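You operate a simulated robot arm through the tools that you are given. There is no shell and no other tool.

The job below is to be done with a simulated robot arm. You get a single attempt, and the scene is never put back.

TASK
Lash the skid with the chain link at lashing point two and the wire link at point four.
Fine: seat each link in its slot before you throw its lever; never let a thrown lever back; the third link stays in the rack; the slack sign must end on TIGHT.
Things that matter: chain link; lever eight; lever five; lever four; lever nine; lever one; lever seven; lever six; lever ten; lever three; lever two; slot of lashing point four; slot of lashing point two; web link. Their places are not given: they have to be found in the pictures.

Only the result counts: the job must be done as asked and must still hold three seconds after the hand-in. Knocking over, shifting, dropping, spilling or breaking anything else fails it.

THE ROBOT
A 6-joint arm with a two-finger parallel gripper, fixed in place. Base frame: the origin is at the foot of the arm, x ahead of it, y to its left, z up. Readings come in mm, rad, newtons and seconds.
Its first joint turns from -2.897 to 2.897 rad. Payload 3.91 kg.
The tool frame sits at the grasp point between the pads (the TCP): z along the fingers, y along the line on which they close. The tips reach 30 mm beyond it. The gripper opens to 110 mm. The fingers are 20 mm wide and 10 mm thick; the gripper's body (48 by 112 mm) begins 55 mm behind the TCP.
Orientation is told as [roll, pitch, yaw] about the base's x, y, z axes, in that order, counted from this pose: with the fingers straight down and closing along the base's y, the tool's x points along the base's -x, its y along +y and its z along -z.

THE INTERFACE
- The arm moves only by the tool send_rows. Its argument "series" is a list that holds one entry, the list of rows, each a list of 7 numbers: the shift along the base's x, y, z in mm, then the turn, a rotation vector about the base's x, y, z in rad, then the gripper command, from -1 (shut) to 1 (fully open), values between in proportion. In form: [[[dx, dy, dz, wx, wy, wz, hand], ...]]. A call has 1 to 20 rows; each row is the pose to reach, as a shift and turn from the pose commanded when the call began. Rows are played at 5 a second. More than 50 mm and 0.15 rad between two rows, or a gripper value outside its range, and nothing of the call is played. Where a pose cannot be reached the arm comes as near as it can. A force on the tool above 40 N (or 10 N above the force at the start of the call, whichever is more), or a blocked arm, ends the call early, and 0.2 s more pass. The fingers move at their own pace (about 108 mm/s each) and stop on an object; they squeeze with about 42 N. The grip force told is the motor's: it shows also when the fingers shut on nothing. Time passes only in rows, and 0.2 s behind the last, so rows that repeat a pose let the fingers close. The reply holds the time, the measured pose of the TCP, the force on the tool along the base axes, the opening and the grip force, in the units named above and with some noise, with the torque about the TCP (base axes, N m) and any sound that the robot's microphone picked up.
- Cameras (640 x 400 px; columns grow to the right, rows downward): "scene" is fixed at [50.9, -499.9, 1630.4]; the picture's right is [0.41, -0.91, 0.00], its down [-0.67, -0.30, -0.67] and it looks along [0.62, 0.28, -0.74] (base axes); focal length 338 px, centre (320, 200). "wrist" rides on the gripper at [72, 17, -103] in the tool frame; the picture's right is [-0.23, 0.97, 0.00], its down [-0.76, -0.18, -0.62] and it looks along [-0.61, -0.14, 0.78] (tool axes); focal length 222 px, centre (320, 200).
- grab_frame(camera): a new picture of that camera. It takes no simulated time.
- point_at(camera, pixels): for up to 12 pixels [column, row] of the newest picture of that camera ("zoom" is the newest enlarged one), the place [x, y, z] in the base frame of the surface seen there, good to about 2 mm. It takes no simulated time.
- zoom(camera, box): a new picture of the part [left, top, right, bottom] of that camera's present view, enlarged. It takes no simulated time.
- job_done(): hands the job in; it is judged then, once.

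Unless the task says otherwise, let go and move clear before handing in.

The tools are called after "Call:" as name(argument=value, ...) on one line, values as JSON. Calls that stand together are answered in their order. send_rows: Moves the arm, as the interface text tells. Its arguments: {"type":"object","properties":{"series":{"type":"array","items":{"type":"array","items":{"type":"array","items":{"type":"number"}}}}},"required":["series"]} The other tools are called the same way: grab_frame (camera) takes a picture; point_at (camera, pixels) gives the place of the surface under pixels of a picture; zoom (camera, box) takes an enlarged picture of a part of a camera's view; job_done () hands the job in.

At the start:

```text
time: 0.0
eef_pos: [570.4, -23.7, 1218.8]
tcp_rot: [0.0, 0.001, 0.0]
wrist_force: [-0.7, 0.0, 0.0]
wrist_torque: [0.02, 0.03, 0.03]
opening: 109.9
finger_force: 0.0
```

scene: 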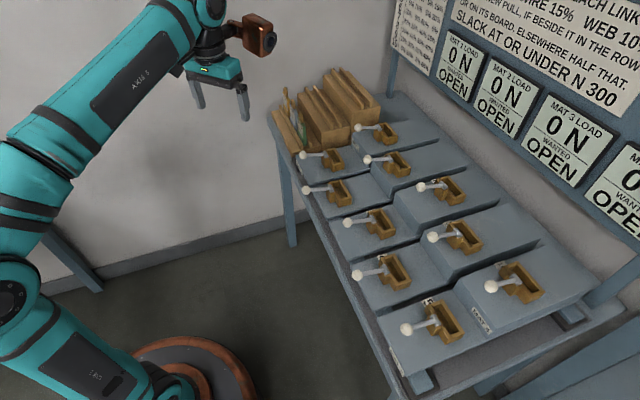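
wrist: 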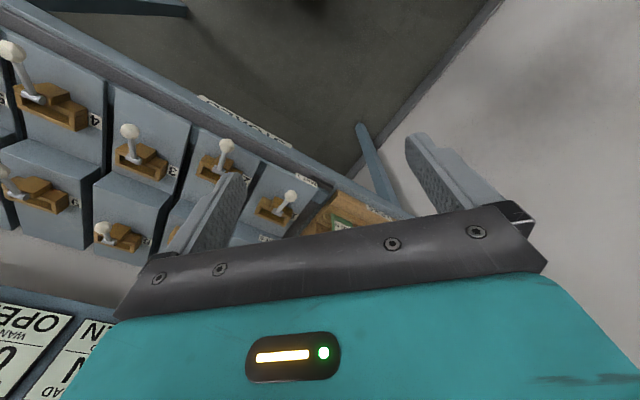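

The scene picture shows a table with ten lever boards, a link rack at about (335,105) and text signs on the right. I'll zoom in on the signs and the rack first.

Call:
zoom(camera="scene", box=[380, 0, 640, 160])

Call:
zoom(camera="scene", box=[260, 60, 420, 160])

Call:
zoom(camera="scene", box=[290, 110, 610, 310])

Call:
zoom(camera="scene", box=[480, 100, 640, 250])

```text
2.46 times, centred on (510, 80) of scene
```

zoom: 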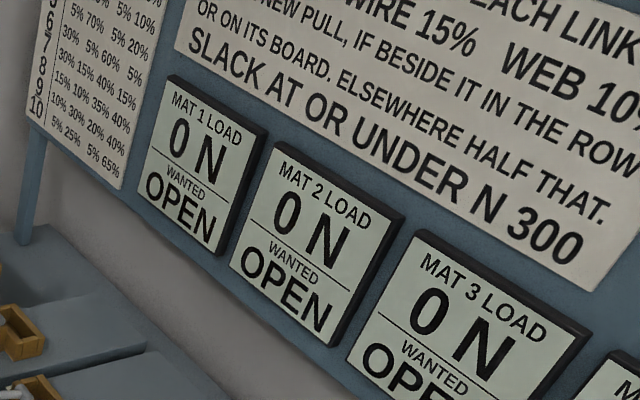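

```text
4.00 times, centred on (340, 110) of scene
```

zoom: 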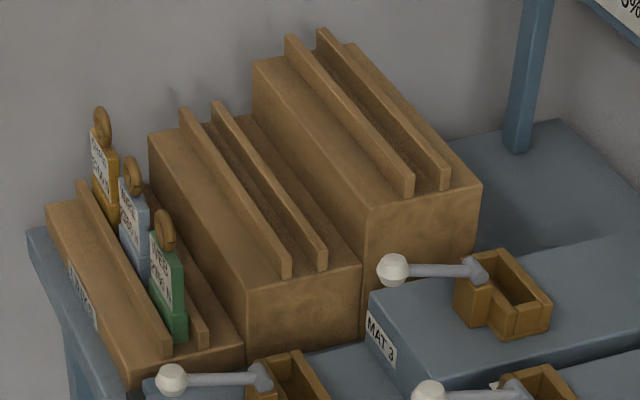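

```text
2.00 times, centred on (450, 210) of scene
```

zoom: 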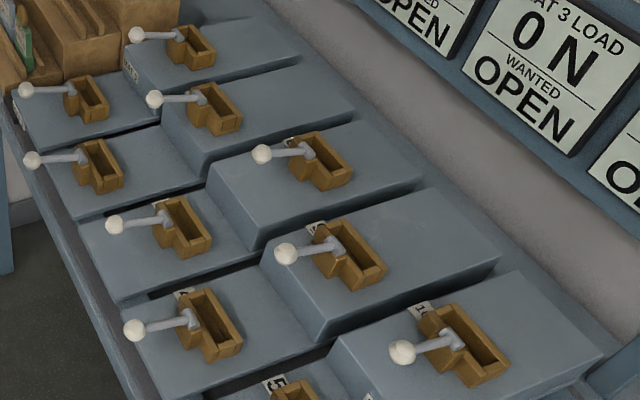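

```text
2.67 times, centred on (560, 175) of scene
```

zoom: 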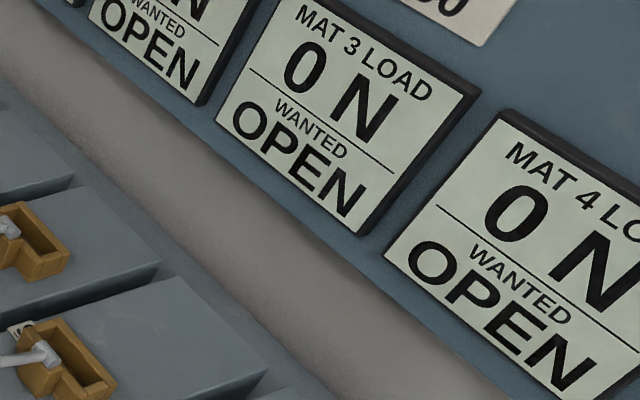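

The signs are only partly in view; the text board runs off the top and right of the scene picture. I'll get positions of the boards and the main objects to plan wrist-camera views.

Call:
grab_frame(camera="scene")

Call:
point_at(camera="scene", pixels=[[455, 65], [560, 130], [620, 20], [415, 40], [303, 153], [308, 188], [348, 222], [358, 273], [407, 329], [362, 128], [368, 161], [424, 186]])

Call:
point_at(camera="scene", pixels=[[433, 236], [491, 287], [287, 95], [293, 105], [302, 118], [330, 158], [343, 192], [380, 224], [396, 272], [445, 322], [386, 133], [396, 163]])

```text
taken
```

scene: 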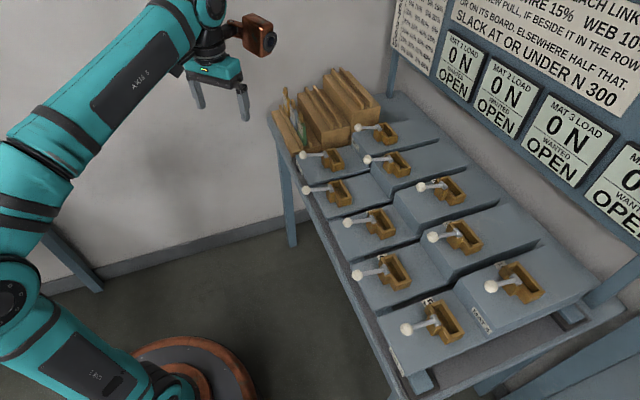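

```text
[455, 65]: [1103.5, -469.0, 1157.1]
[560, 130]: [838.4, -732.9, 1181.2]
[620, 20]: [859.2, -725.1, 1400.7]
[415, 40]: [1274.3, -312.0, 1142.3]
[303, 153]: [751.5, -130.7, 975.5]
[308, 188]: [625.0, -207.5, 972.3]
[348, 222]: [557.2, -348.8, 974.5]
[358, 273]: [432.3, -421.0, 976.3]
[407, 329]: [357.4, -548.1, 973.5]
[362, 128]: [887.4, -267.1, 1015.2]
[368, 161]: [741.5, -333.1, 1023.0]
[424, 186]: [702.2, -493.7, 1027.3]
```

```text
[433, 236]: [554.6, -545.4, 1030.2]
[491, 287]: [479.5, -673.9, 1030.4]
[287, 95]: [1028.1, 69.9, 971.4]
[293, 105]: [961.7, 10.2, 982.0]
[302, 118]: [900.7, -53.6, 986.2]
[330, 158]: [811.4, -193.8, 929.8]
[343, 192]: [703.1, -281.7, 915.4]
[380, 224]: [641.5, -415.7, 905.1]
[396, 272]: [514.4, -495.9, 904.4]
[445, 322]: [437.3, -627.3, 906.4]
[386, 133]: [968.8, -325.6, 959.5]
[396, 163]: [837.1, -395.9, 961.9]
```

The sign board lies on a line from about (1274,-312) to (838,-733), facing the arm at 45°, and parts of it are out of the scene view. I'll zoom hard on the rack, the left table sign and the number plates before turning the wrist camera.

Call:
zoom(camera="scene", box=[270, 80, 318, 150])

Call:
zoom(camera="scene", box=[390, 0, 450, 80])

Call:
zoom(camera="scene", box=[440, 0, 640, 120])

Call:
zoom(camera="scene", box=[340, 250, 500, 350])

Call:
zoom(camera="scene", box=[290, 140, 410, 215])

```text
5.71 times, centred on (294, 115) of scene
```

zoom: 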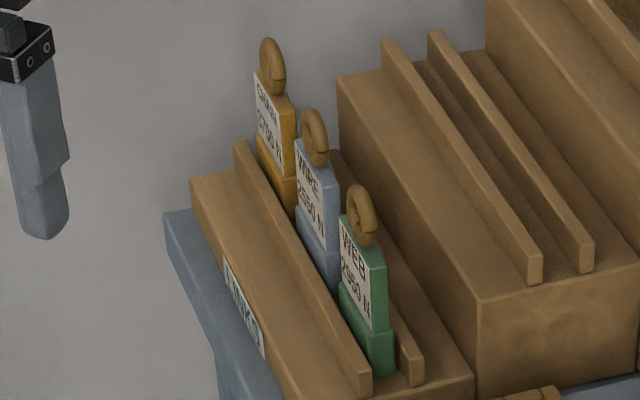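

```text
5.00 times, centred on (420, 40) of scene
```

zoom: 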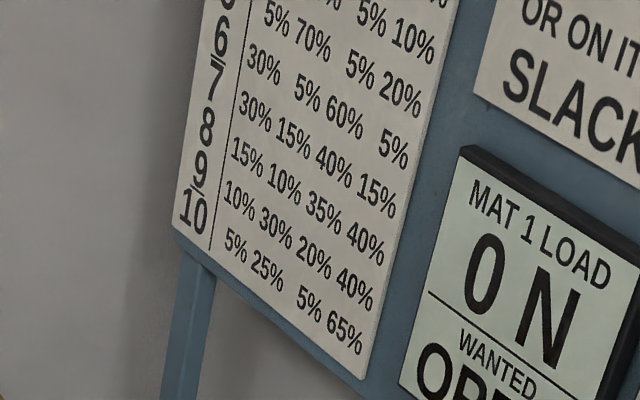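

```text
3.20 times, centred on (540, 60) of scene
```

zoom: 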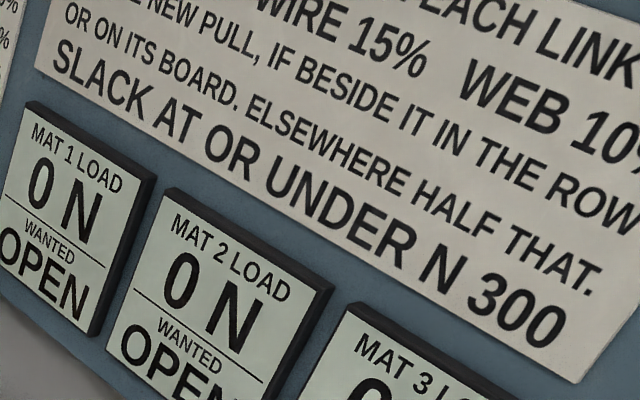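

```text
4.00 times, centred on (420, 300) of scene
```

zoom: 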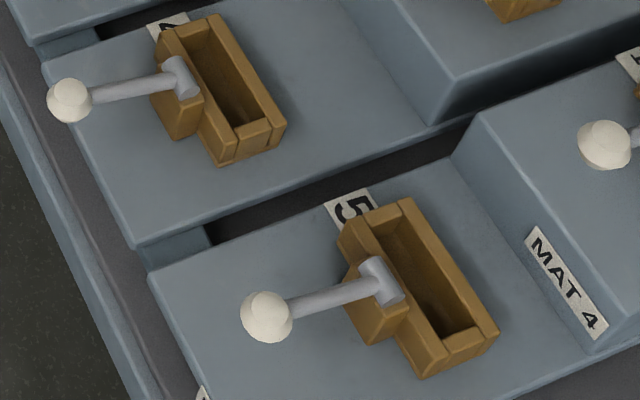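

```text
5.33 times, centred on (350, 178) of scene
```

zoom: 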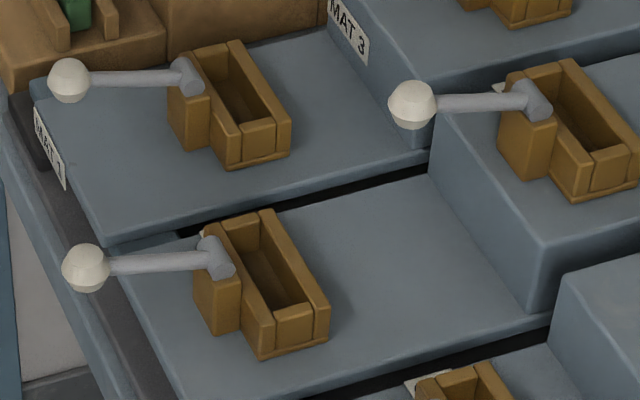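

The rack holds CHAIN (yellow), WIRE (blue) and WEB (green) with pull figures on their labels, and the rules sheet is cut off at the top. I'll yaw the tool about -0.56 rad so the wrist camera can face the sign board.

Call:
send_rows(series=[[[0, 0, 0, 0, 0, -0.14, 1], [0, 0, 0, 0, 0, -0.28, 1], [0, 0, 0, 0, 0, -0.42, 1], [0, 0, 0, 0, 0, -0.56, 1]]])

```text
time: 1.0
eef_pos: [572.0, -22.8, 1219.6]
tcp_rot: [-0.001, -0.001, -0.562]
wrist_force: [-0.8, -0.1, 0.4]
wrist_torque: [0.0, 0.01, -0.02]
opening: 110.0
finger_force: 0.0
```

The yaw came out as -0.562 with no contact. Next I'll pitch the tool up about the axis (-0.707,-0.707,0) so the camera looks level at the sign.

Call:
send_rows(series=[[[0, 0, 0, -0.1, -0.1, 0, 1], [0, 0, 0, -0.2, -0.2, 0, 1], [0, 0, 0, -0.3, -0.3, 0, 1], [0, 0, 0, -0.4, -0.4, 0, 1], [0, 0, 0, -0.5, -0.5, 0, 1]]])

Call:
grab_frame(camera="wrist")

```text
time: 2.2
eef_pos: [571.2, -23.0, 1219.6]
tcp_rot: [-0.188, -0.687, -0.492]
wrist_force: [0.8, 0.6, -0.5]
wrist_torque: [0.03, 0.01, -0.04]
opening: 110.1
finger_force: 0.1
```

```text
taken
```

wrist: 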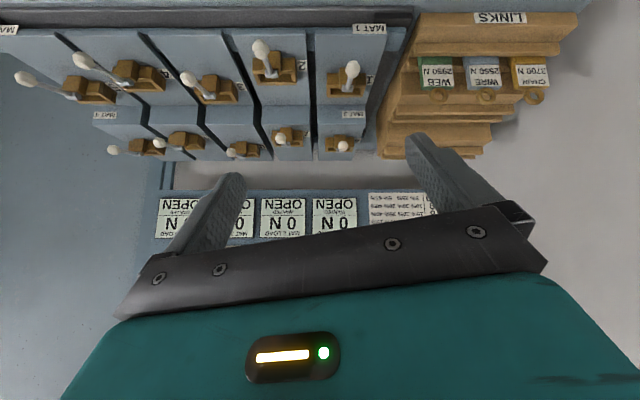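

The sign's upper half is hidden behind the gripper body (rows 200+). I'll pitch up another 0.5 rad to bring the sheets above the gripper in the picture, and zoom the labels now.

Call:
zoom(camera="wrist", box=[400, 40, 570, 120])

Call:
zoom(camera="wrist", box=[0, 0, 420, 180])

Call:
send_rows(series=[[[0, 0, 0, -0.1, -0.1, 0, 1], [0, 0, 0, -0.2, -0.2, 0, 1], [0, 0, 0, -0.3, -0.3, 0, 1], [0, 0, 0, -0.38, -0.38, 0, 1]]])

Call:
grab_frame(camera="wrist")

```text
3.76 times, centred on (485, 80) of wrist
```

zoom: 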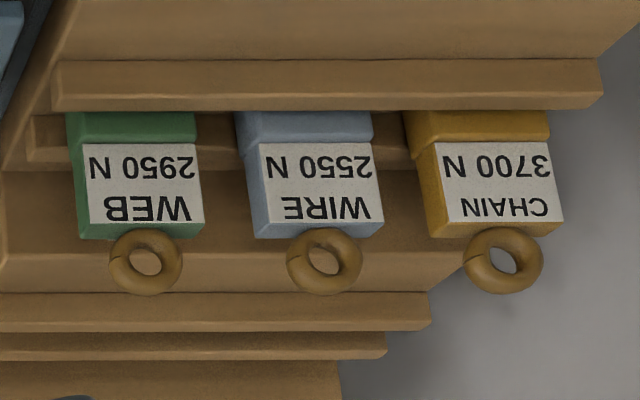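

```text
1.52 times, centred on (210, 90) of wrist
```

zoom: 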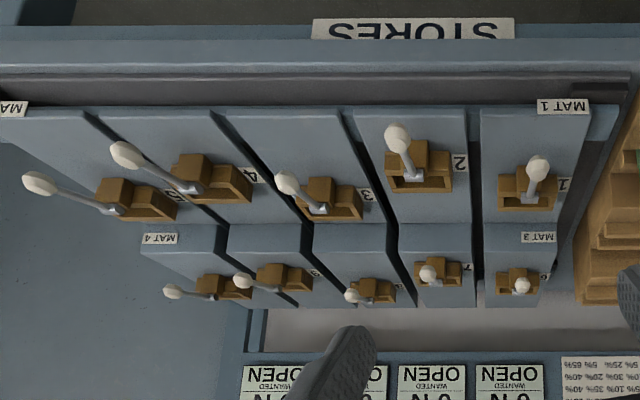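

```text
time: 3.2
eef_pos: [571.9, -22.6, 1219.4]
tcp_rot: [-0.586, -1.178, -0.161]
wrist_force: [-0.5, -0.4, 0.6]
wrist_torque: [-0.02, 0.0, -0.01]
opening: 110.1
finger_force: 0.0
```

```text
taken
```

wrist: 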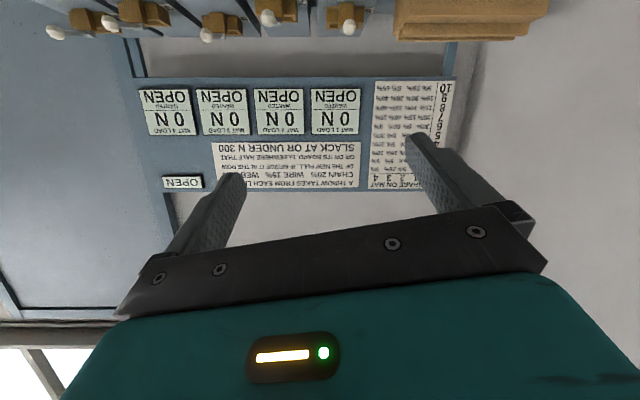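

The rules sheet and the table are now visible upside-down, partly behind the fingers. I'll zoom in on both and on the slack sign at (182,182).

Call:
zoom(camera="wrist", box=[200, 135, 370, 195])

Call:
zoom(camera="wrist", box=[360, 75, 470, 195])

Call:
zoom(camera="wrist", box=[130, 80, 370, 200])

```text
3.76 times, centred on (285, 165) of wrist
```

zoom: 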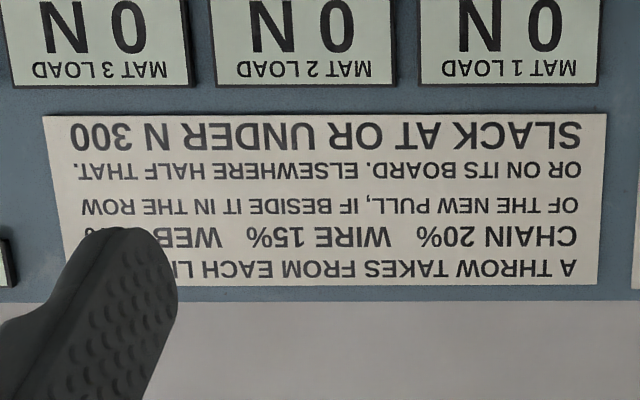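

```text
3.33 times, centred on (415, 135) of wrist
```

zoom: 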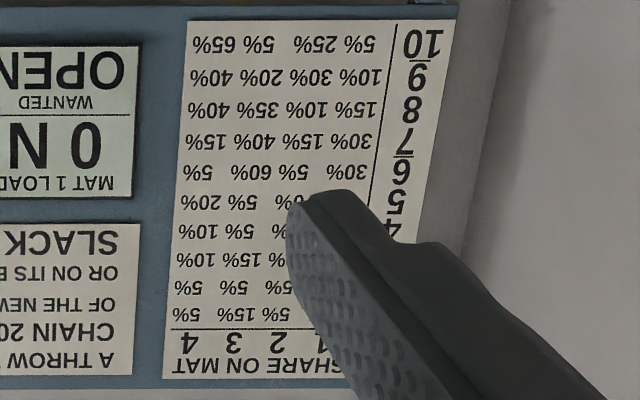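

```text
2.67 times, centred on (250, 140) of wrist
```

zoom: 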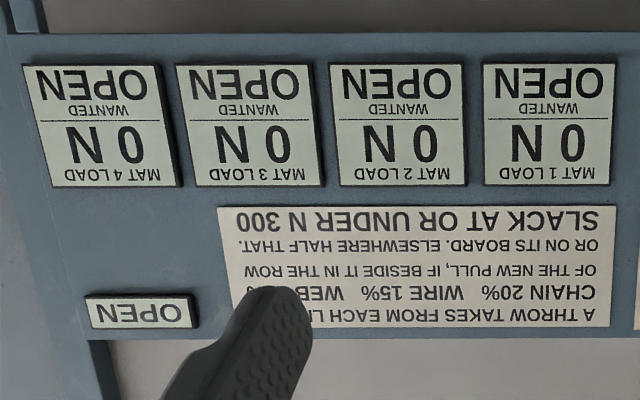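

The rules read: a throw takes from each link already thrown 20%/15%/10% of the new pull; slack is at or under 300 N — with chain 3700 N and wire 2550 N neither goes slack. Now I'll zoom on points 2 and 4 for the lever and slot geometry.

Call:
zoom(camera="scene", box=[296, 165, 360, 215])

Call:
zoom(camera="scene", box=[340, 240, 420, 300])

Call:
zoom(camera="scene", box=[270, 85, 320, 135])

```text
8.00 times, centred on (328, 190) of scene
```

zoom: 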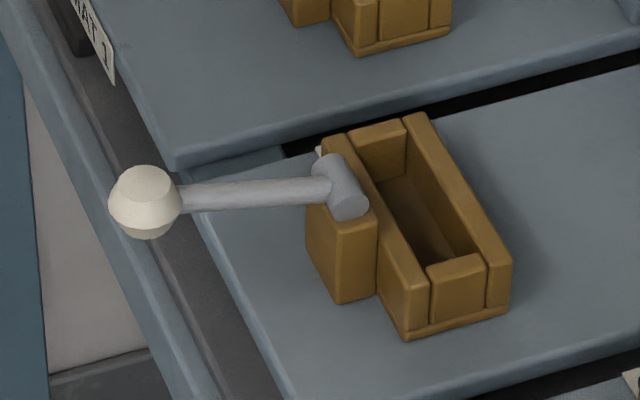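

```text
6.67 times, centred on (380, 270) of scene
```

zoom: 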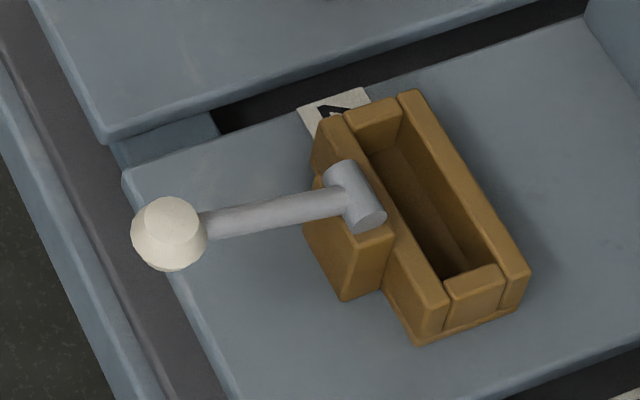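

```text
8.00 times, centred on (295, 110) of scene
```

zoom: 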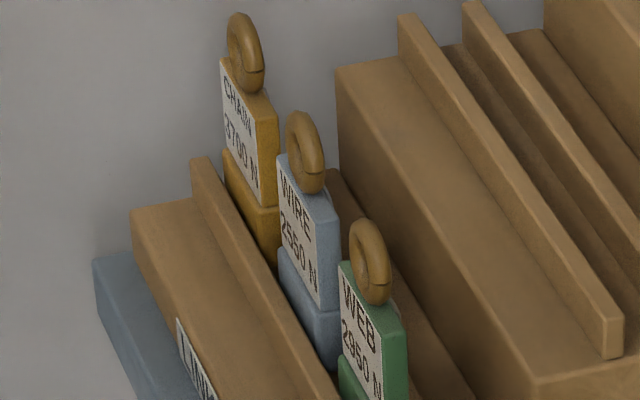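

The slot's long side runs along the row, with a lever hub on the block on the robot's side. I'll measure lever 2/4, slot and link points using zoomed pictures.

Call:
zoom(camera="scene", box=[296, 165, 360, 215])

Call:
point_at(camera="zoom", pixels=[[145, 190], [200, 195], [260, 192], [315, 188], [325, 165], [350, 205], [375, 145], [416, 120], [500, 275], [405, 290], [430, 220], [340, 275]])

Call:
point_at(camera="zoom", pixels=[[455, 270], [375, 170], [350, 230], [240, 290], [560, 180], [330, 150], [385, 200], [420, 285], [470, 200], [440, 245], [405, 200], [150, 235]])

```text
8.00 times, centred on (328, 190) of scene
```

zoom: 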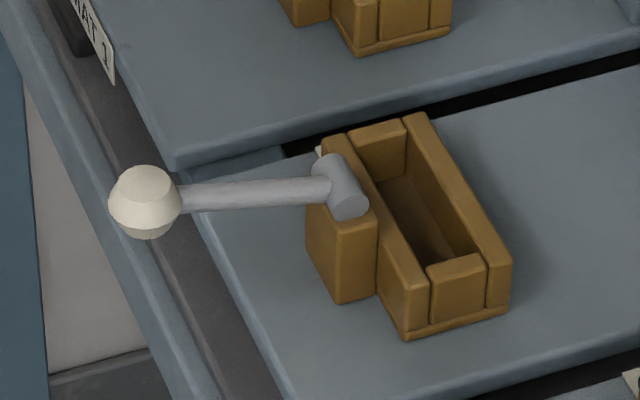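

```text
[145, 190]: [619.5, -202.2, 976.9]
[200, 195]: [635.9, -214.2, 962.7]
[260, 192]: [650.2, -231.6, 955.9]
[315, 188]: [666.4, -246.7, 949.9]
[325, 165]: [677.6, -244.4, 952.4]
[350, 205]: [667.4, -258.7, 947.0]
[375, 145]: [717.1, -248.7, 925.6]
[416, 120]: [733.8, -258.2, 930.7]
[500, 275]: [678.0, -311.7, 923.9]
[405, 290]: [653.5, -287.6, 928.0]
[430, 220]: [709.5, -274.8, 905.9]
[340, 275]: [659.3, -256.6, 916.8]
```

```text
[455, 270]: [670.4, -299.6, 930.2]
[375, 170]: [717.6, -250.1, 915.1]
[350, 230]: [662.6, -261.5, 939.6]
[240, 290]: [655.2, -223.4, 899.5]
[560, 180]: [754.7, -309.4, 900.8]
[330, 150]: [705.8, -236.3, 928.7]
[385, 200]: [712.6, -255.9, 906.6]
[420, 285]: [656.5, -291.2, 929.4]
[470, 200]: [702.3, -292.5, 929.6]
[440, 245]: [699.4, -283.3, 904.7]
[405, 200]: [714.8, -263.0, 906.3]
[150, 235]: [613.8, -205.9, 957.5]
```

Lever 2's hub is near (667,-250,947) and its knob near (617,-206,967); the slot walls top out at z≈930 and the floor at ≈905. Now I'll measure the links in the rack.

Call:
zoom(camera="scene", box=[270, 85, 320, 135])

Call:
point_at(camera="zoom", pixels=[[238, 20], [235, 50], [258, 88], [225, 62], [270, 103], [222, 100], [270, 200], [235, 180], [265, 235], [200, 170], [290, 340], [150, 230]])

Call:
point_at(camera="zoom", pixels=[[297, 118], [320, 180], [282, 160], [332, 205], [328, 300], [300, 290], [355, 225], [345, 268], [398, 312], [342, 190], [310, 250], [250, 140]])

```text
8.00 times, centred on (295, 110) of scene
```

zoom: 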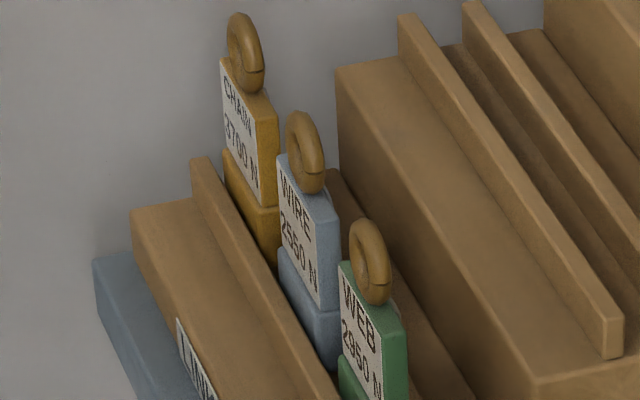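

```text
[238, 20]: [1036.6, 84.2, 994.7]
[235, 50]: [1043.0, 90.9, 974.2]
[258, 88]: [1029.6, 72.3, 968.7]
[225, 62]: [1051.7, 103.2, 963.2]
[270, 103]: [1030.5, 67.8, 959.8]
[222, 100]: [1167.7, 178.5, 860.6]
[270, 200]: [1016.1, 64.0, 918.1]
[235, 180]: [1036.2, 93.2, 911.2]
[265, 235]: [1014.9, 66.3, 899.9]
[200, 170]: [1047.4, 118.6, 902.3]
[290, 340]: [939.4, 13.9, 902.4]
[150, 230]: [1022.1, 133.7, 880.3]
```

```text
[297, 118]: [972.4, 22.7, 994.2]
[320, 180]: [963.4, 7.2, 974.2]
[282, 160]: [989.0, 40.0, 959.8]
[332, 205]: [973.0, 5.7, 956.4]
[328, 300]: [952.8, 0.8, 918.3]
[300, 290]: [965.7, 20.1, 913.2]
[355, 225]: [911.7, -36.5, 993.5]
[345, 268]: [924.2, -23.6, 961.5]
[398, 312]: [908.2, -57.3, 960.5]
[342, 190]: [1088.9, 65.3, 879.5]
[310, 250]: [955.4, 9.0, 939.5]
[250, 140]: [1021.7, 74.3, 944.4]
```

The links stand with plate tops at z≈962 and ring tops at ≈1000: chain about (1036,82), wire (975,18), web (914,-45). I still need the hidden parts of the sheets, so I'll pitch the camera up 0.3 rad more.

Call:
send_rows(series=[[[0, 0, 0, -0.1, -0.1, 0, 1], [0, 0, 0, -0.2, -0.2, 0, 1], [0, 0, 0, -0.22, -0.22, 0, 1]]])

Call:
grab_frame(camera="wrist")

Call:
zoom(camera="wrist", box=[170, 60, 370, 140])

Call:
zoom(camera="wrist", box=[350, 20, 480, 140])

```text
time: 4.0
eef_pos: [569.6, -23.4, 1220.0]
tcp_rot: [-1.511, -1.347, 0.726]
wrist_force: [-0.3, -0.4, 0.2]
wrist_torque: [-0.01, 0.02, -0.02]
opening: 109.9
finger_force: 0.0
```

```text
taken
```

wrist: 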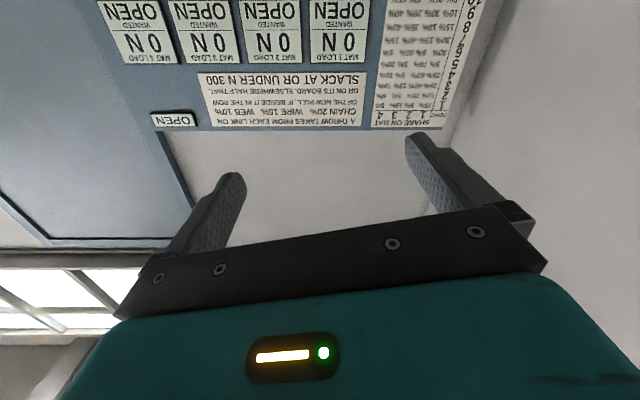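

```text
3.20 times, centred on (270, 100) of wrist
```

zoom: 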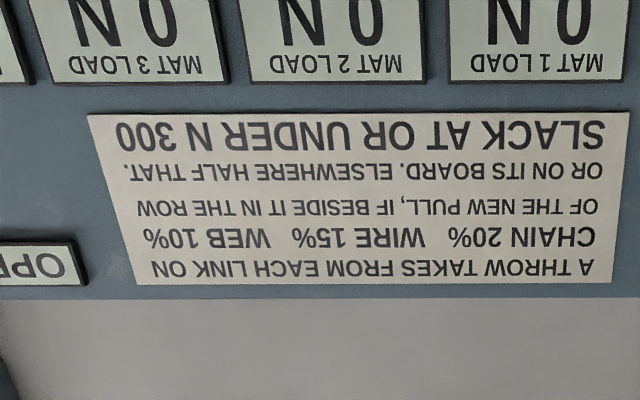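

```text
3.33 times, centred on (415, 80) of wrist
```

zoom: 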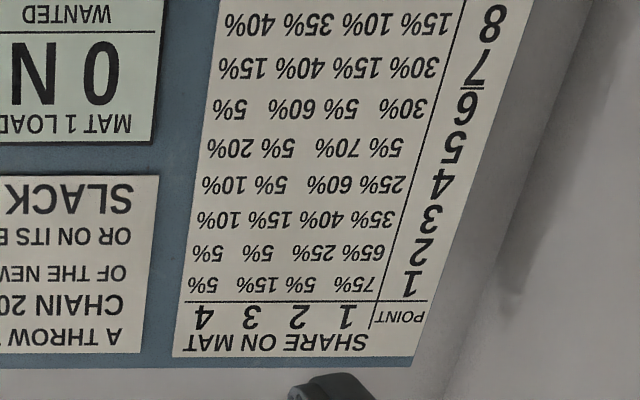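

The full sheet now reads clearly: shares for point 2 are 65/25/5/5 and for point 4 25/60/5/10, so both throw orders leave the links well above 300 N. I'll return the tool to pointing straight down.

Call:
send_rows(series=[[[0, 0, 0, 0.1, 0.1, 0, 1], [0, 0, 0, 0.2, 0.2, 0, 1], [0, 0, 0, 0.3, 0.3, 0, 1], [0, 0, 0, 0.4, 0.4, 0, 1], [0, 0, 0, 0.5, 0.5, 0, 1], [0, 0, 0, 0.6, 0.6, 0, 1], [0, 0, 0, 0.7, 0.7, 0, 1], [0, 0, 0, 0.8, 0.8, 0, 1], [0, 0, 0, 0.9, 0.9, 0, 1], [0, 0, 0, 1.0, 1.0, 0, 1], [0, 0, 0, 1.1, 1.1, 0, 1]]])

Call:
grab_frame(camera="wrist")

```text
time: 6.4
eef_pos: [570.5, -23.7, 1220.2]
tcp_rot: [0.002, -0.001, -0.56]
wrist_force: [-0.2, -0.7, 1.0]
wrist_torque: [0.0, -0.04, -0.01]
opening: 109.9
finger_force: 0.0
```

```text
taken
```

wrist: 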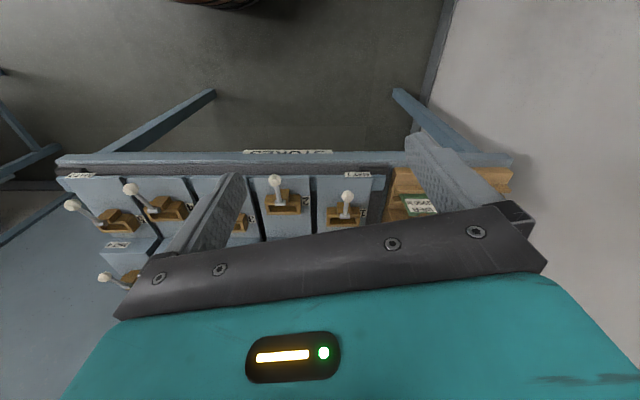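

The tool is vertical again with yaw -0.56. I'll measure slot 4 and long straight edges to fix the row direction, then continue.

Call:
zoom(camera="scene", box=[340, 240, 420, 300])

Call:
point_at(camera="zoom", pixels=[[170, 215], [165, 205], [255, 205], [320, 200], [340, 180], [365, 205], [375, 110], [411, 97], [520, 270], [475, 280], [430, 315], [355, 140]])

Call:
point_at(camera="zoom", pixels=[[380, 150], [420, 120], [430, 230], [470, 262], [410, 200], [465, 185], [400, 240], [385, 105], [402, 110], [445, 290], [500, 272], [350, 120]])

Call:
point_at(camera="scene", pixels=[[276, 118], [300, 176], [330, 250], [360, 320], [385, 380]])

```text
6.67 times, centred on (380, 270) of scene
```

zoom: 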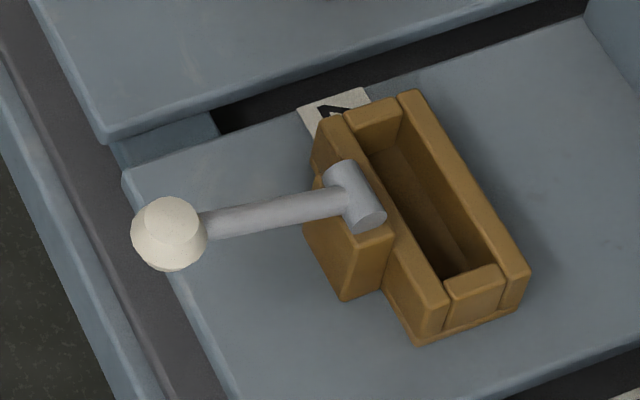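

```text
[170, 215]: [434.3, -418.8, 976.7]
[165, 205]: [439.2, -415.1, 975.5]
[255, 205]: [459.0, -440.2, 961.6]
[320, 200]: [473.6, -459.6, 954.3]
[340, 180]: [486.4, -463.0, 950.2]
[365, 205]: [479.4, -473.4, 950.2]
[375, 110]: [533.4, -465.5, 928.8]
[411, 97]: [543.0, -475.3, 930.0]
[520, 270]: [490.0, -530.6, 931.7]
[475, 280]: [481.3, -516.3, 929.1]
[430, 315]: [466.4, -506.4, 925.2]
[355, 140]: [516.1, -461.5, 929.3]
```

```text
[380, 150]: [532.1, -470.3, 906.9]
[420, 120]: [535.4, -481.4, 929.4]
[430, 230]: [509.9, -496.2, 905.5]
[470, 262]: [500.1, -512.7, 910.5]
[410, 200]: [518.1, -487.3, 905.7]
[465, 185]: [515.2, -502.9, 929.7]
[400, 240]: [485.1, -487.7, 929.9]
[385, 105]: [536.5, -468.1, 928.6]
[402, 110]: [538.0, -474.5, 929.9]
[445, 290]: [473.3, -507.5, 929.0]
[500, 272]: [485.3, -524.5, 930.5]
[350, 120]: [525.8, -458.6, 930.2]
```

```text
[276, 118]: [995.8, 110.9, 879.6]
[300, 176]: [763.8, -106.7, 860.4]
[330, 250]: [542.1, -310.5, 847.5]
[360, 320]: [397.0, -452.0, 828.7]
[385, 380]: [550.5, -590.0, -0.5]
```

The table's front face suggests a row direction near 43°, but short edges vary with noise. I'll sample long rails on the rack and the link faces to pin the angle down.

Call:
zoom(camera="scene", box=[260, 60, 420, 160])

Call:
point_at(camera="zoom", pixels=[[184, 114], [235, 190], [286, 270], [217, 108], [320, 258], [290, 42], [350, 118], [408, 185], [322, 36], [442, 180], [82, 188], [165, 345]])

Call:
point_at(camera="zoom", pixels=[[160, 130], [250, 280], [200, 280], [205, 335], [300, 320], [160, 180], [270, 80], [370, 200], [245, 160], [340, 270], [100, 240], [60, 215]])

```text
4.00 times, centred on (340, 110) of scene
```

zoom: 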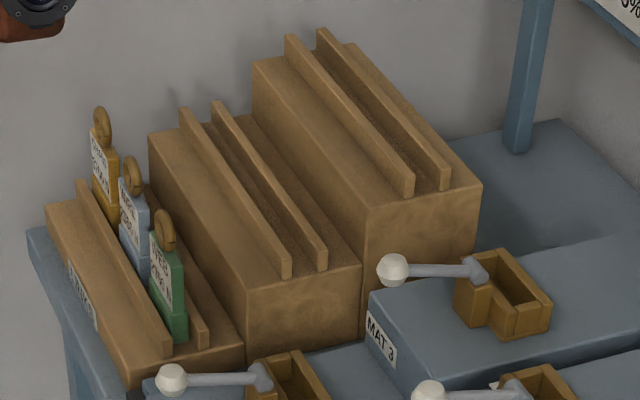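

```text
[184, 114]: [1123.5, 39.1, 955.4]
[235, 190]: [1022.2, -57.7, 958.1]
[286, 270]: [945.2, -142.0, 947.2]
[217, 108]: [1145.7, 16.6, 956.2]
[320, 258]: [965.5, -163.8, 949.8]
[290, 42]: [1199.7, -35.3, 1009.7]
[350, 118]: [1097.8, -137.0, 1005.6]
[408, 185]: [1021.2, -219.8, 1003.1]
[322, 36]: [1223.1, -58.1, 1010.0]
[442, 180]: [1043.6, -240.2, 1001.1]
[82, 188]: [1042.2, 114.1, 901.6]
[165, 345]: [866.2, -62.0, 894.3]
```

```text
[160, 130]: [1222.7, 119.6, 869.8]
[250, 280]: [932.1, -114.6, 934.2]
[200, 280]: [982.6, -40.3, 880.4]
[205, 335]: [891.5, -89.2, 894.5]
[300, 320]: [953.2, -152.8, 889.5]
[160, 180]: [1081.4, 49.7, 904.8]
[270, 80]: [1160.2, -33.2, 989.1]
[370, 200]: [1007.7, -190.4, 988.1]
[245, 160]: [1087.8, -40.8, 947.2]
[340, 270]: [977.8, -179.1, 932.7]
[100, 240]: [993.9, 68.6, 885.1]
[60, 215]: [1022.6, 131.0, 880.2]
```

The long rails give 45.0–45.9°, so the row direction is 45°. I'll yaw the tool to -135° so the fingers close across the plates and the camera rides on the far (+row) side.

Call:
send_rows(series=[[[0, 0, 0, 0, 0, -0.138, 0], [0, 0, 0, 0, 0, -0.276, 0], [0, 0, 0, 0, 0, -0.414, 0], [0, 0, 0, 0, 0, -0.552, 0], [0, 0, 0, 0, 0, -0.69, 0], [0, 0, 0, 0, 0, -0.828, 0], [0, 0, 0, 0, 0, -0.966, 0], [0, 0, 0, 0, 0, -1.104, 0], [0, 0, 0, 0, 0, -1.242, 0], [0, 0, 0, 0, 0, -1.38, 0], [0, 0, 0, 0, 0, -1.518, 0], [0, 0, 0, 0, 0, -1.656, 0], [0, 0, 0, 0, 0, -1.796, 0]]])

Call:
grab_frame(camera="wrist")

Call:
grab_frame(camera="scene")

```text
time: 9.2
eef_pos: [570.6, -23.3, 1218.0]
tcp_rot: [0.0, 0.0, -2.358]
wrist_force: [0.8, -0.1, -0.4]
wrist_torque: [0.03, -0.01, -0.01]
opening: 54.9
finger_force: 0.2
```

```text
taken
```

wrist: 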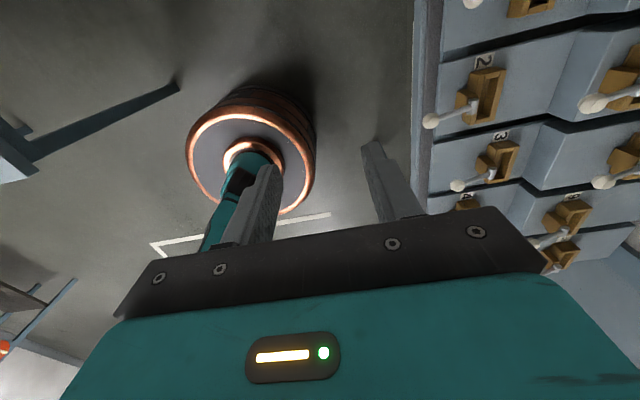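

```text
taken
```

scene: 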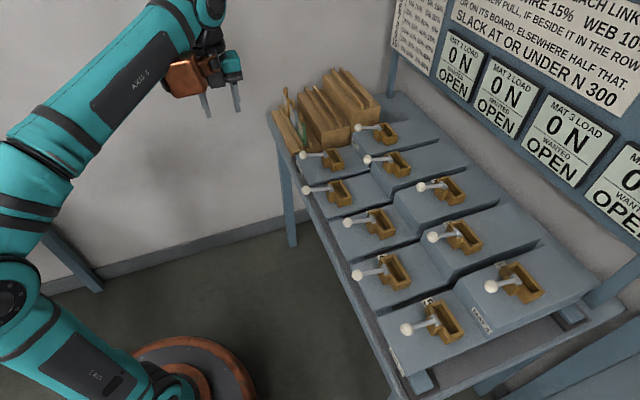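

The -135° yaw is reachable. I'll move above point 2 at TCP z≈1080 while tilting the fingers 30° toward +row, which makes the wrist camera look straight down at the slots.

Call:
send_rows(series=[[[28, -23, -17, 0.046, -0.046, 0, 0], [56, -46, -34, 0.093, -0.093, 0, 0], [84, -69, -52, 0.139, -0.139, 0, 0], [112, -92, -69, 0.185, -0.185, 0, 0], [140, -115, -86, 0.231, -0.231, 0, 0], [168, -138, -103, 0.278, -0.278, 0, 0], [196, -160, -120, 0.324, -0.324, 0, 0], [220, -180, -138, 0.37, -0.37, 0, 0]]])

Call:
grab_frame(camera="wrist")

Call:
grab_frame(camera="scene")

```text
time: 11.0
eef_pos: [790.7, -202.0, 1084.3]
tcp_rot: [0.001, 0.527, -2.353]
wrist_force: [-1.0, 0.6, 0.7]
wrist_torque: [-0.04, -0.01, -0.03]
opening: 55.0
finger_force: 0.0
```

```text
taken
```

wrist: 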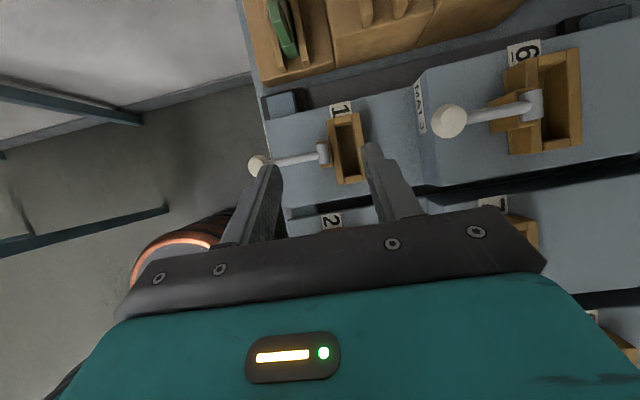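

```text
taken
```

scene: 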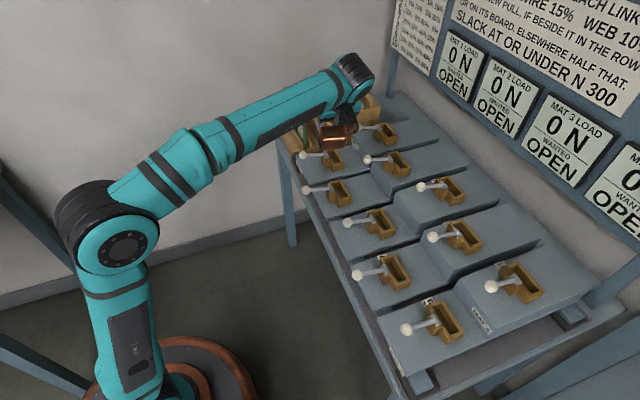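

The tilted camera now looks straight down, with picture-up toward +row; slot 1 is at (345,150). I'll slide 145 mm back along the row to look down on slot 2.

Call:
send_rows(series=[[[-33, -33, 0, 0, 0, 0, 0], [-66, -66, 0, 0, 0, 0, 0], [-99, -99, 0, 0, 0, 0, 0], [-106, -106, 0, 0, 0, 0, 0]]])

Call:
grab_frame(camera="wrist")

Call:
zoom(camera="wrist", box=[230, 80, 430, 205])

```text
time: 12.0
eef_pos: [684.8, -310.0, 1082.2]
tcp_rot: [-0.001, 0.524, -2.356]
wrist_force: [0.2, 0.0, 0.2]
wrist_torque: [-0.03, 0.01, 0.03]
opening: 55.0
finger_force: 0.1
```

```text
taken
```

wrist: 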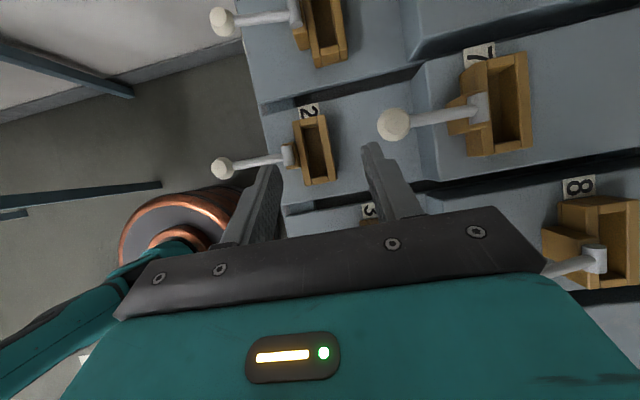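

```text
3.20 times, centred on (330, 142) of wrist
```

zoom: 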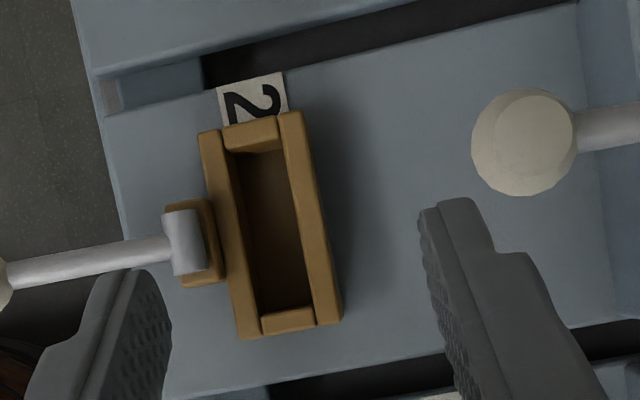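

Slot 2 is plainly visible with its number plate at the top end. I'll measure its wall edges at higher magnification.

Call:
zoom(camera="wrist", box=[270, 105, 350, 190])

Call:
point_at(camera="zoom", pixels=[[200, 100], [330, 60], [390, 345], [240, 380], [285, 90], [330, 370], [225, 200], [358, 200], [245, 140], [325, 120], [300, 350], [355, 335]])

Call:
point_at(camera="zoom", pixels=[[280, 180], [300, 250], [318, 310], [265, 150], [310, 160], [345, 220], [235, 270], [150, 240], [165, 200], [130, 260], [180, 250], [100, 270]])

```text
4.71 times, centred on (310, 148) of wrist
```

zoom: 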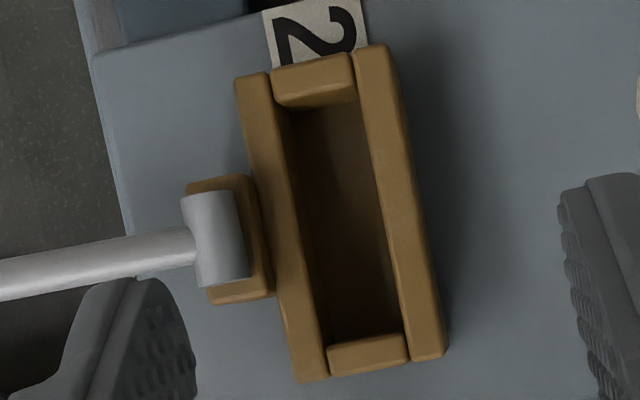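

```text
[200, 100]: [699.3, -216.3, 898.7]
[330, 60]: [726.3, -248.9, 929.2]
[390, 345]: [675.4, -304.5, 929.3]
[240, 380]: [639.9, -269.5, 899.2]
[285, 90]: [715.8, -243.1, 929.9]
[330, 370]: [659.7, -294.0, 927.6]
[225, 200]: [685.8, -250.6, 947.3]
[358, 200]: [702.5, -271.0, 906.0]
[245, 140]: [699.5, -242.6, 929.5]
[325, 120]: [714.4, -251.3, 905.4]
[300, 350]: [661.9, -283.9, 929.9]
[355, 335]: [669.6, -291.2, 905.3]
```

```text
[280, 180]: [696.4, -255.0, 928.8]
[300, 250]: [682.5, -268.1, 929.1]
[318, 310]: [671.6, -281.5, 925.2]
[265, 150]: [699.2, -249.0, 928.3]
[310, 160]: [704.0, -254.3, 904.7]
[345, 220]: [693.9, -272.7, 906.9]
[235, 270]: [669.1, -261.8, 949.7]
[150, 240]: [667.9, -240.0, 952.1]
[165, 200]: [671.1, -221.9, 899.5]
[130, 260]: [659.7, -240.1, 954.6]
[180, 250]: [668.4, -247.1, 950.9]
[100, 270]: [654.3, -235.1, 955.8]
```

Front wall's inner edge is at v≈674 (v along the away-diagonal) and the floor is at z≈905. I'll sample the rear wall and the end blocks more finely.

Call:
point_at(camera="zoom", pixels=[[368, 200], [374, 200], [380, 200], [390, 200], [404, 200], [410, 200], [385, 260], [393, 260], [420, 260], [350, 90], [312, 100], [340, 95]])

Call:
point_at(camera="zoom", pixels=[[365, 340], [365, 348], [365, 355], [365, 372], [340, 80], [330, 85], [300, 98], [310, 66], [345, 50], [350, 60], [255, 200], [242, 100]])

```text
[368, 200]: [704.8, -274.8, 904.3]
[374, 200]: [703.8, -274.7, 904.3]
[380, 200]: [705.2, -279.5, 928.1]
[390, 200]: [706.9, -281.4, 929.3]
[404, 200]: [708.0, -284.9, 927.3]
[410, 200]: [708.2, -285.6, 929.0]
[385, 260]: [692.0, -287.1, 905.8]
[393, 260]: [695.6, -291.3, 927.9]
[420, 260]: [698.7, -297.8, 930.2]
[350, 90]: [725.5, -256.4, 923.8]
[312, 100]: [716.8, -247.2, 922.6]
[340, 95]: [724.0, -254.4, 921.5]
```

```text
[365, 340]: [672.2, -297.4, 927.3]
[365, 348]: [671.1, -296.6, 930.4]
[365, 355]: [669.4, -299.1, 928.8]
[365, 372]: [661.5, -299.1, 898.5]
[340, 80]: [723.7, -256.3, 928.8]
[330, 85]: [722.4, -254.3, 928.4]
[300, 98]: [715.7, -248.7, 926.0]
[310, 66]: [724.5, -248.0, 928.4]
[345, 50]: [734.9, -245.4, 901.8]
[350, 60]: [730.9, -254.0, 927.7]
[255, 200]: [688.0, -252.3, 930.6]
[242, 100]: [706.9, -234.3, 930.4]
```

Slot 2's interior is about 65 mm along the row by 22 mm across, centred near (695,-273) with its floor at z 905. Next I'll slide the camera over point 4.

Call:
send_rows(series=[[[-32, -36, 0, 0, 0, 0, 0], [-64, -73, 0, 0, 0, 0, 0], [-95, -109, 0, 0, 0, 0, 0], [-127, -146, 0, 0, 0, 0, 0], [-158, -182, 0, 0, 0, 0, 0], [-190, -218, 0, 0, 0, 0, 0]]])

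Call:
grab_frame(camera="wrist")

Call:
zoom(camera="wrist", box=[270, 105, 350, 190])

```text
time: 13.4
eef_pos: [497.4, -529.1, 1080.9]
tcp_rot: [0.0, 0.521, -2.355]
wrist_force: [0.0, 1.0, -0.1]
wrist_torque: [-0.06, 0.01, -0.02]
opening: 55.1
finger_force: 0.1
```

```text
taken
```

wrist: 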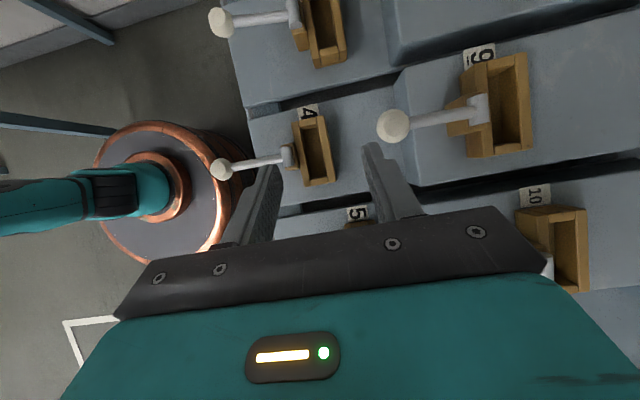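

```text
4.71 times, centred on (310, 148) of wrist
```

zoom: 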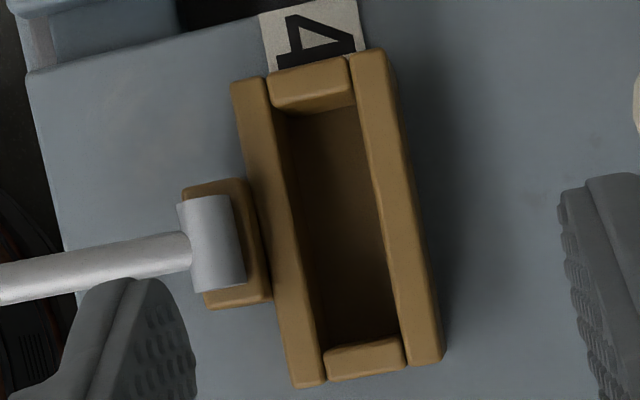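

Slot 4 appears in almost exactly the same place in the picture as slot 2 did, putting its centre near (506,-493). I'll confirm with sampled points.

Call:
point_at(camera="zoom", pixels=[[248, 120], [255, 150], [290, 250], [380, 200], [390, 200], [408, 200], [330, 90], [310, 66], [365, 345], [365, 370], [345, 220], [210, 240]])

Call:
point_at(camera="wrist", pixels=[[220, 168], [216, 166], [225, 170], [240, 163], [260, 160], [280, 158], [222, 160], [222, 176]])

```text
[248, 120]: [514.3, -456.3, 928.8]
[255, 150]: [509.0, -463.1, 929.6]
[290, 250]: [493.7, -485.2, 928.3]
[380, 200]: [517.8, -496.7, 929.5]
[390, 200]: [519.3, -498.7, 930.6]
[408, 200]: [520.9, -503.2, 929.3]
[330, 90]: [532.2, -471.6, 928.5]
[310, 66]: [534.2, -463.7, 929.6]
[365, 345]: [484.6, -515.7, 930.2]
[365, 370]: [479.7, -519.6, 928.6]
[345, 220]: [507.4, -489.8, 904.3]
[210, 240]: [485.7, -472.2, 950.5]
```

```text
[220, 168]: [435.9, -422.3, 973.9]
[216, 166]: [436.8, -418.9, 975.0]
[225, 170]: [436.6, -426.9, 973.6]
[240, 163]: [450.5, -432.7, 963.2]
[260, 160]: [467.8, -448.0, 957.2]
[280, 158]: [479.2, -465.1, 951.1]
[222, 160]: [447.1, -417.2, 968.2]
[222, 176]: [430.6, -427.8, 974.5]
```

Slot 4's centre is confirmed at about (506,-492). Now I'll travel along the row to the rack to look down on the links, rising to z≈1120.

Call:
send_rows(series=[[[30, 34, 10, 0, 0, 0, 0], [60, 67, 20, 0, 0, 0, 0], [90, 101, 30, 0, 0, 0, 0], [120, 135, 40, 0, 0, 0, 0], [150, 169, 40, 0, 0, 0, 0], [180, 203, 40, 0, 0, 0, 0], [210, 237, 40, 0, 0, 0, 0], [240, 271, 40, 0, 0, 0, 0], [270, 305, 40, 0, 0, 0, 0], [300, 339, 40, 0, 0, 0, 0], [330, 373, 40, 0, 0, 0, 0], [360, 407, 40, 0, 0, 0, 0], [387, 437, 40, 0, 0, 0, 0]]])

Call:
grab_frame(camera="wrist")

Call:
grab_frame(camera="scene")

```text
time: 16.2
eef_pos: [881.4, -89.6, 1122.1]
tcp_rot: [0.003, 0.525, -2.355]
wrist_force: [0.1, -0.4, 0.7]
wrist_torque: [0.02, -0.01, -0.03]
opening: 54.8
finger_force: 0.1
```

```text
taken
```

wrist: 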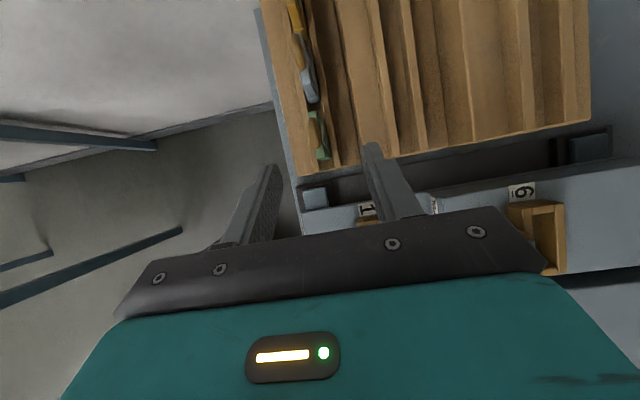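

```text
taken
```

scene: 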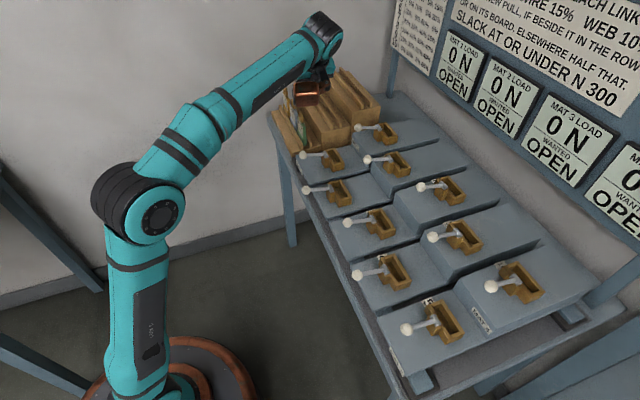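

From above I see web (green) at (320,140), wire (blue) at (308,80) and chain (yellow) at (295,20). I'll zoom on them to measure thickness and width.

Call:
zoom(camera="wrist", box=[260, 0, 370, 180])

Call:
zoom(camera="wrist", box=[270, 0, 350, 50])

Call:
zoom(camera="wrist", box=[270, 50, 350, 110])

Call:
point_at(camera="zoom", pixels=[[230, 20], [300, 130], [330, 290], [250, 150], [340, 150], [400, 300], [370, 330], [300, 330], [330, 370], [200, 100], [360, 250], [290, 60]])

```text
2.22 times, centred on (315, 90) of wrist
```

zoom: 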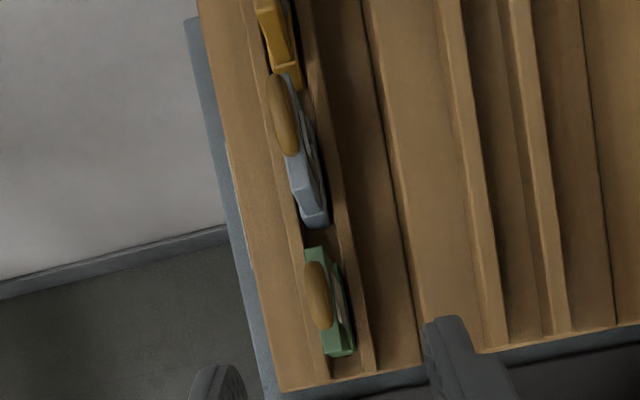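

```text
8.00 times, centred on (310, 25) of wrist
```

zoom: 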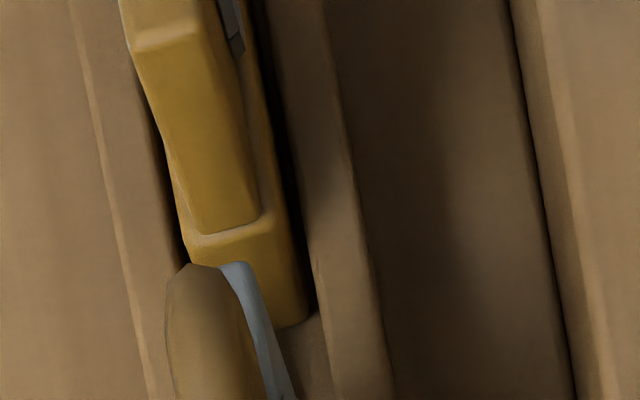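

```text
6.67 times, centred on (310, 80) of wrist
```

zoom: 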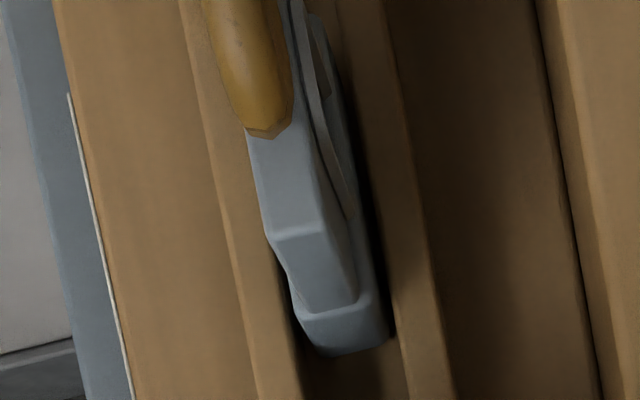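

```text
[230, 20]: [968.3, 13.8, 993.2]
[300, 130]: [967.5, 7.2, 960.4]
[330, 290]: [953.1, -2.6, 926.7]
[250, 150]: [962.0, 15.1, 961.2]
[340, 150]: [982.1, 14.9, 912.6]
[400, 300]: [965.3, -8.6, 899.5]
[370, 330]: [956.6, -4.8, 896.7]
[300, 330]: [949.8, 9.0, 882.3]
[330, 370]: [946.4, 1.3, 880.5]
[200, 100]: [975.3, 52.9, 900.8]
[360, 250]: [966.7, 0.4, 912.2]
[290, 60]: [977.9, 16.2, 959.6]
```

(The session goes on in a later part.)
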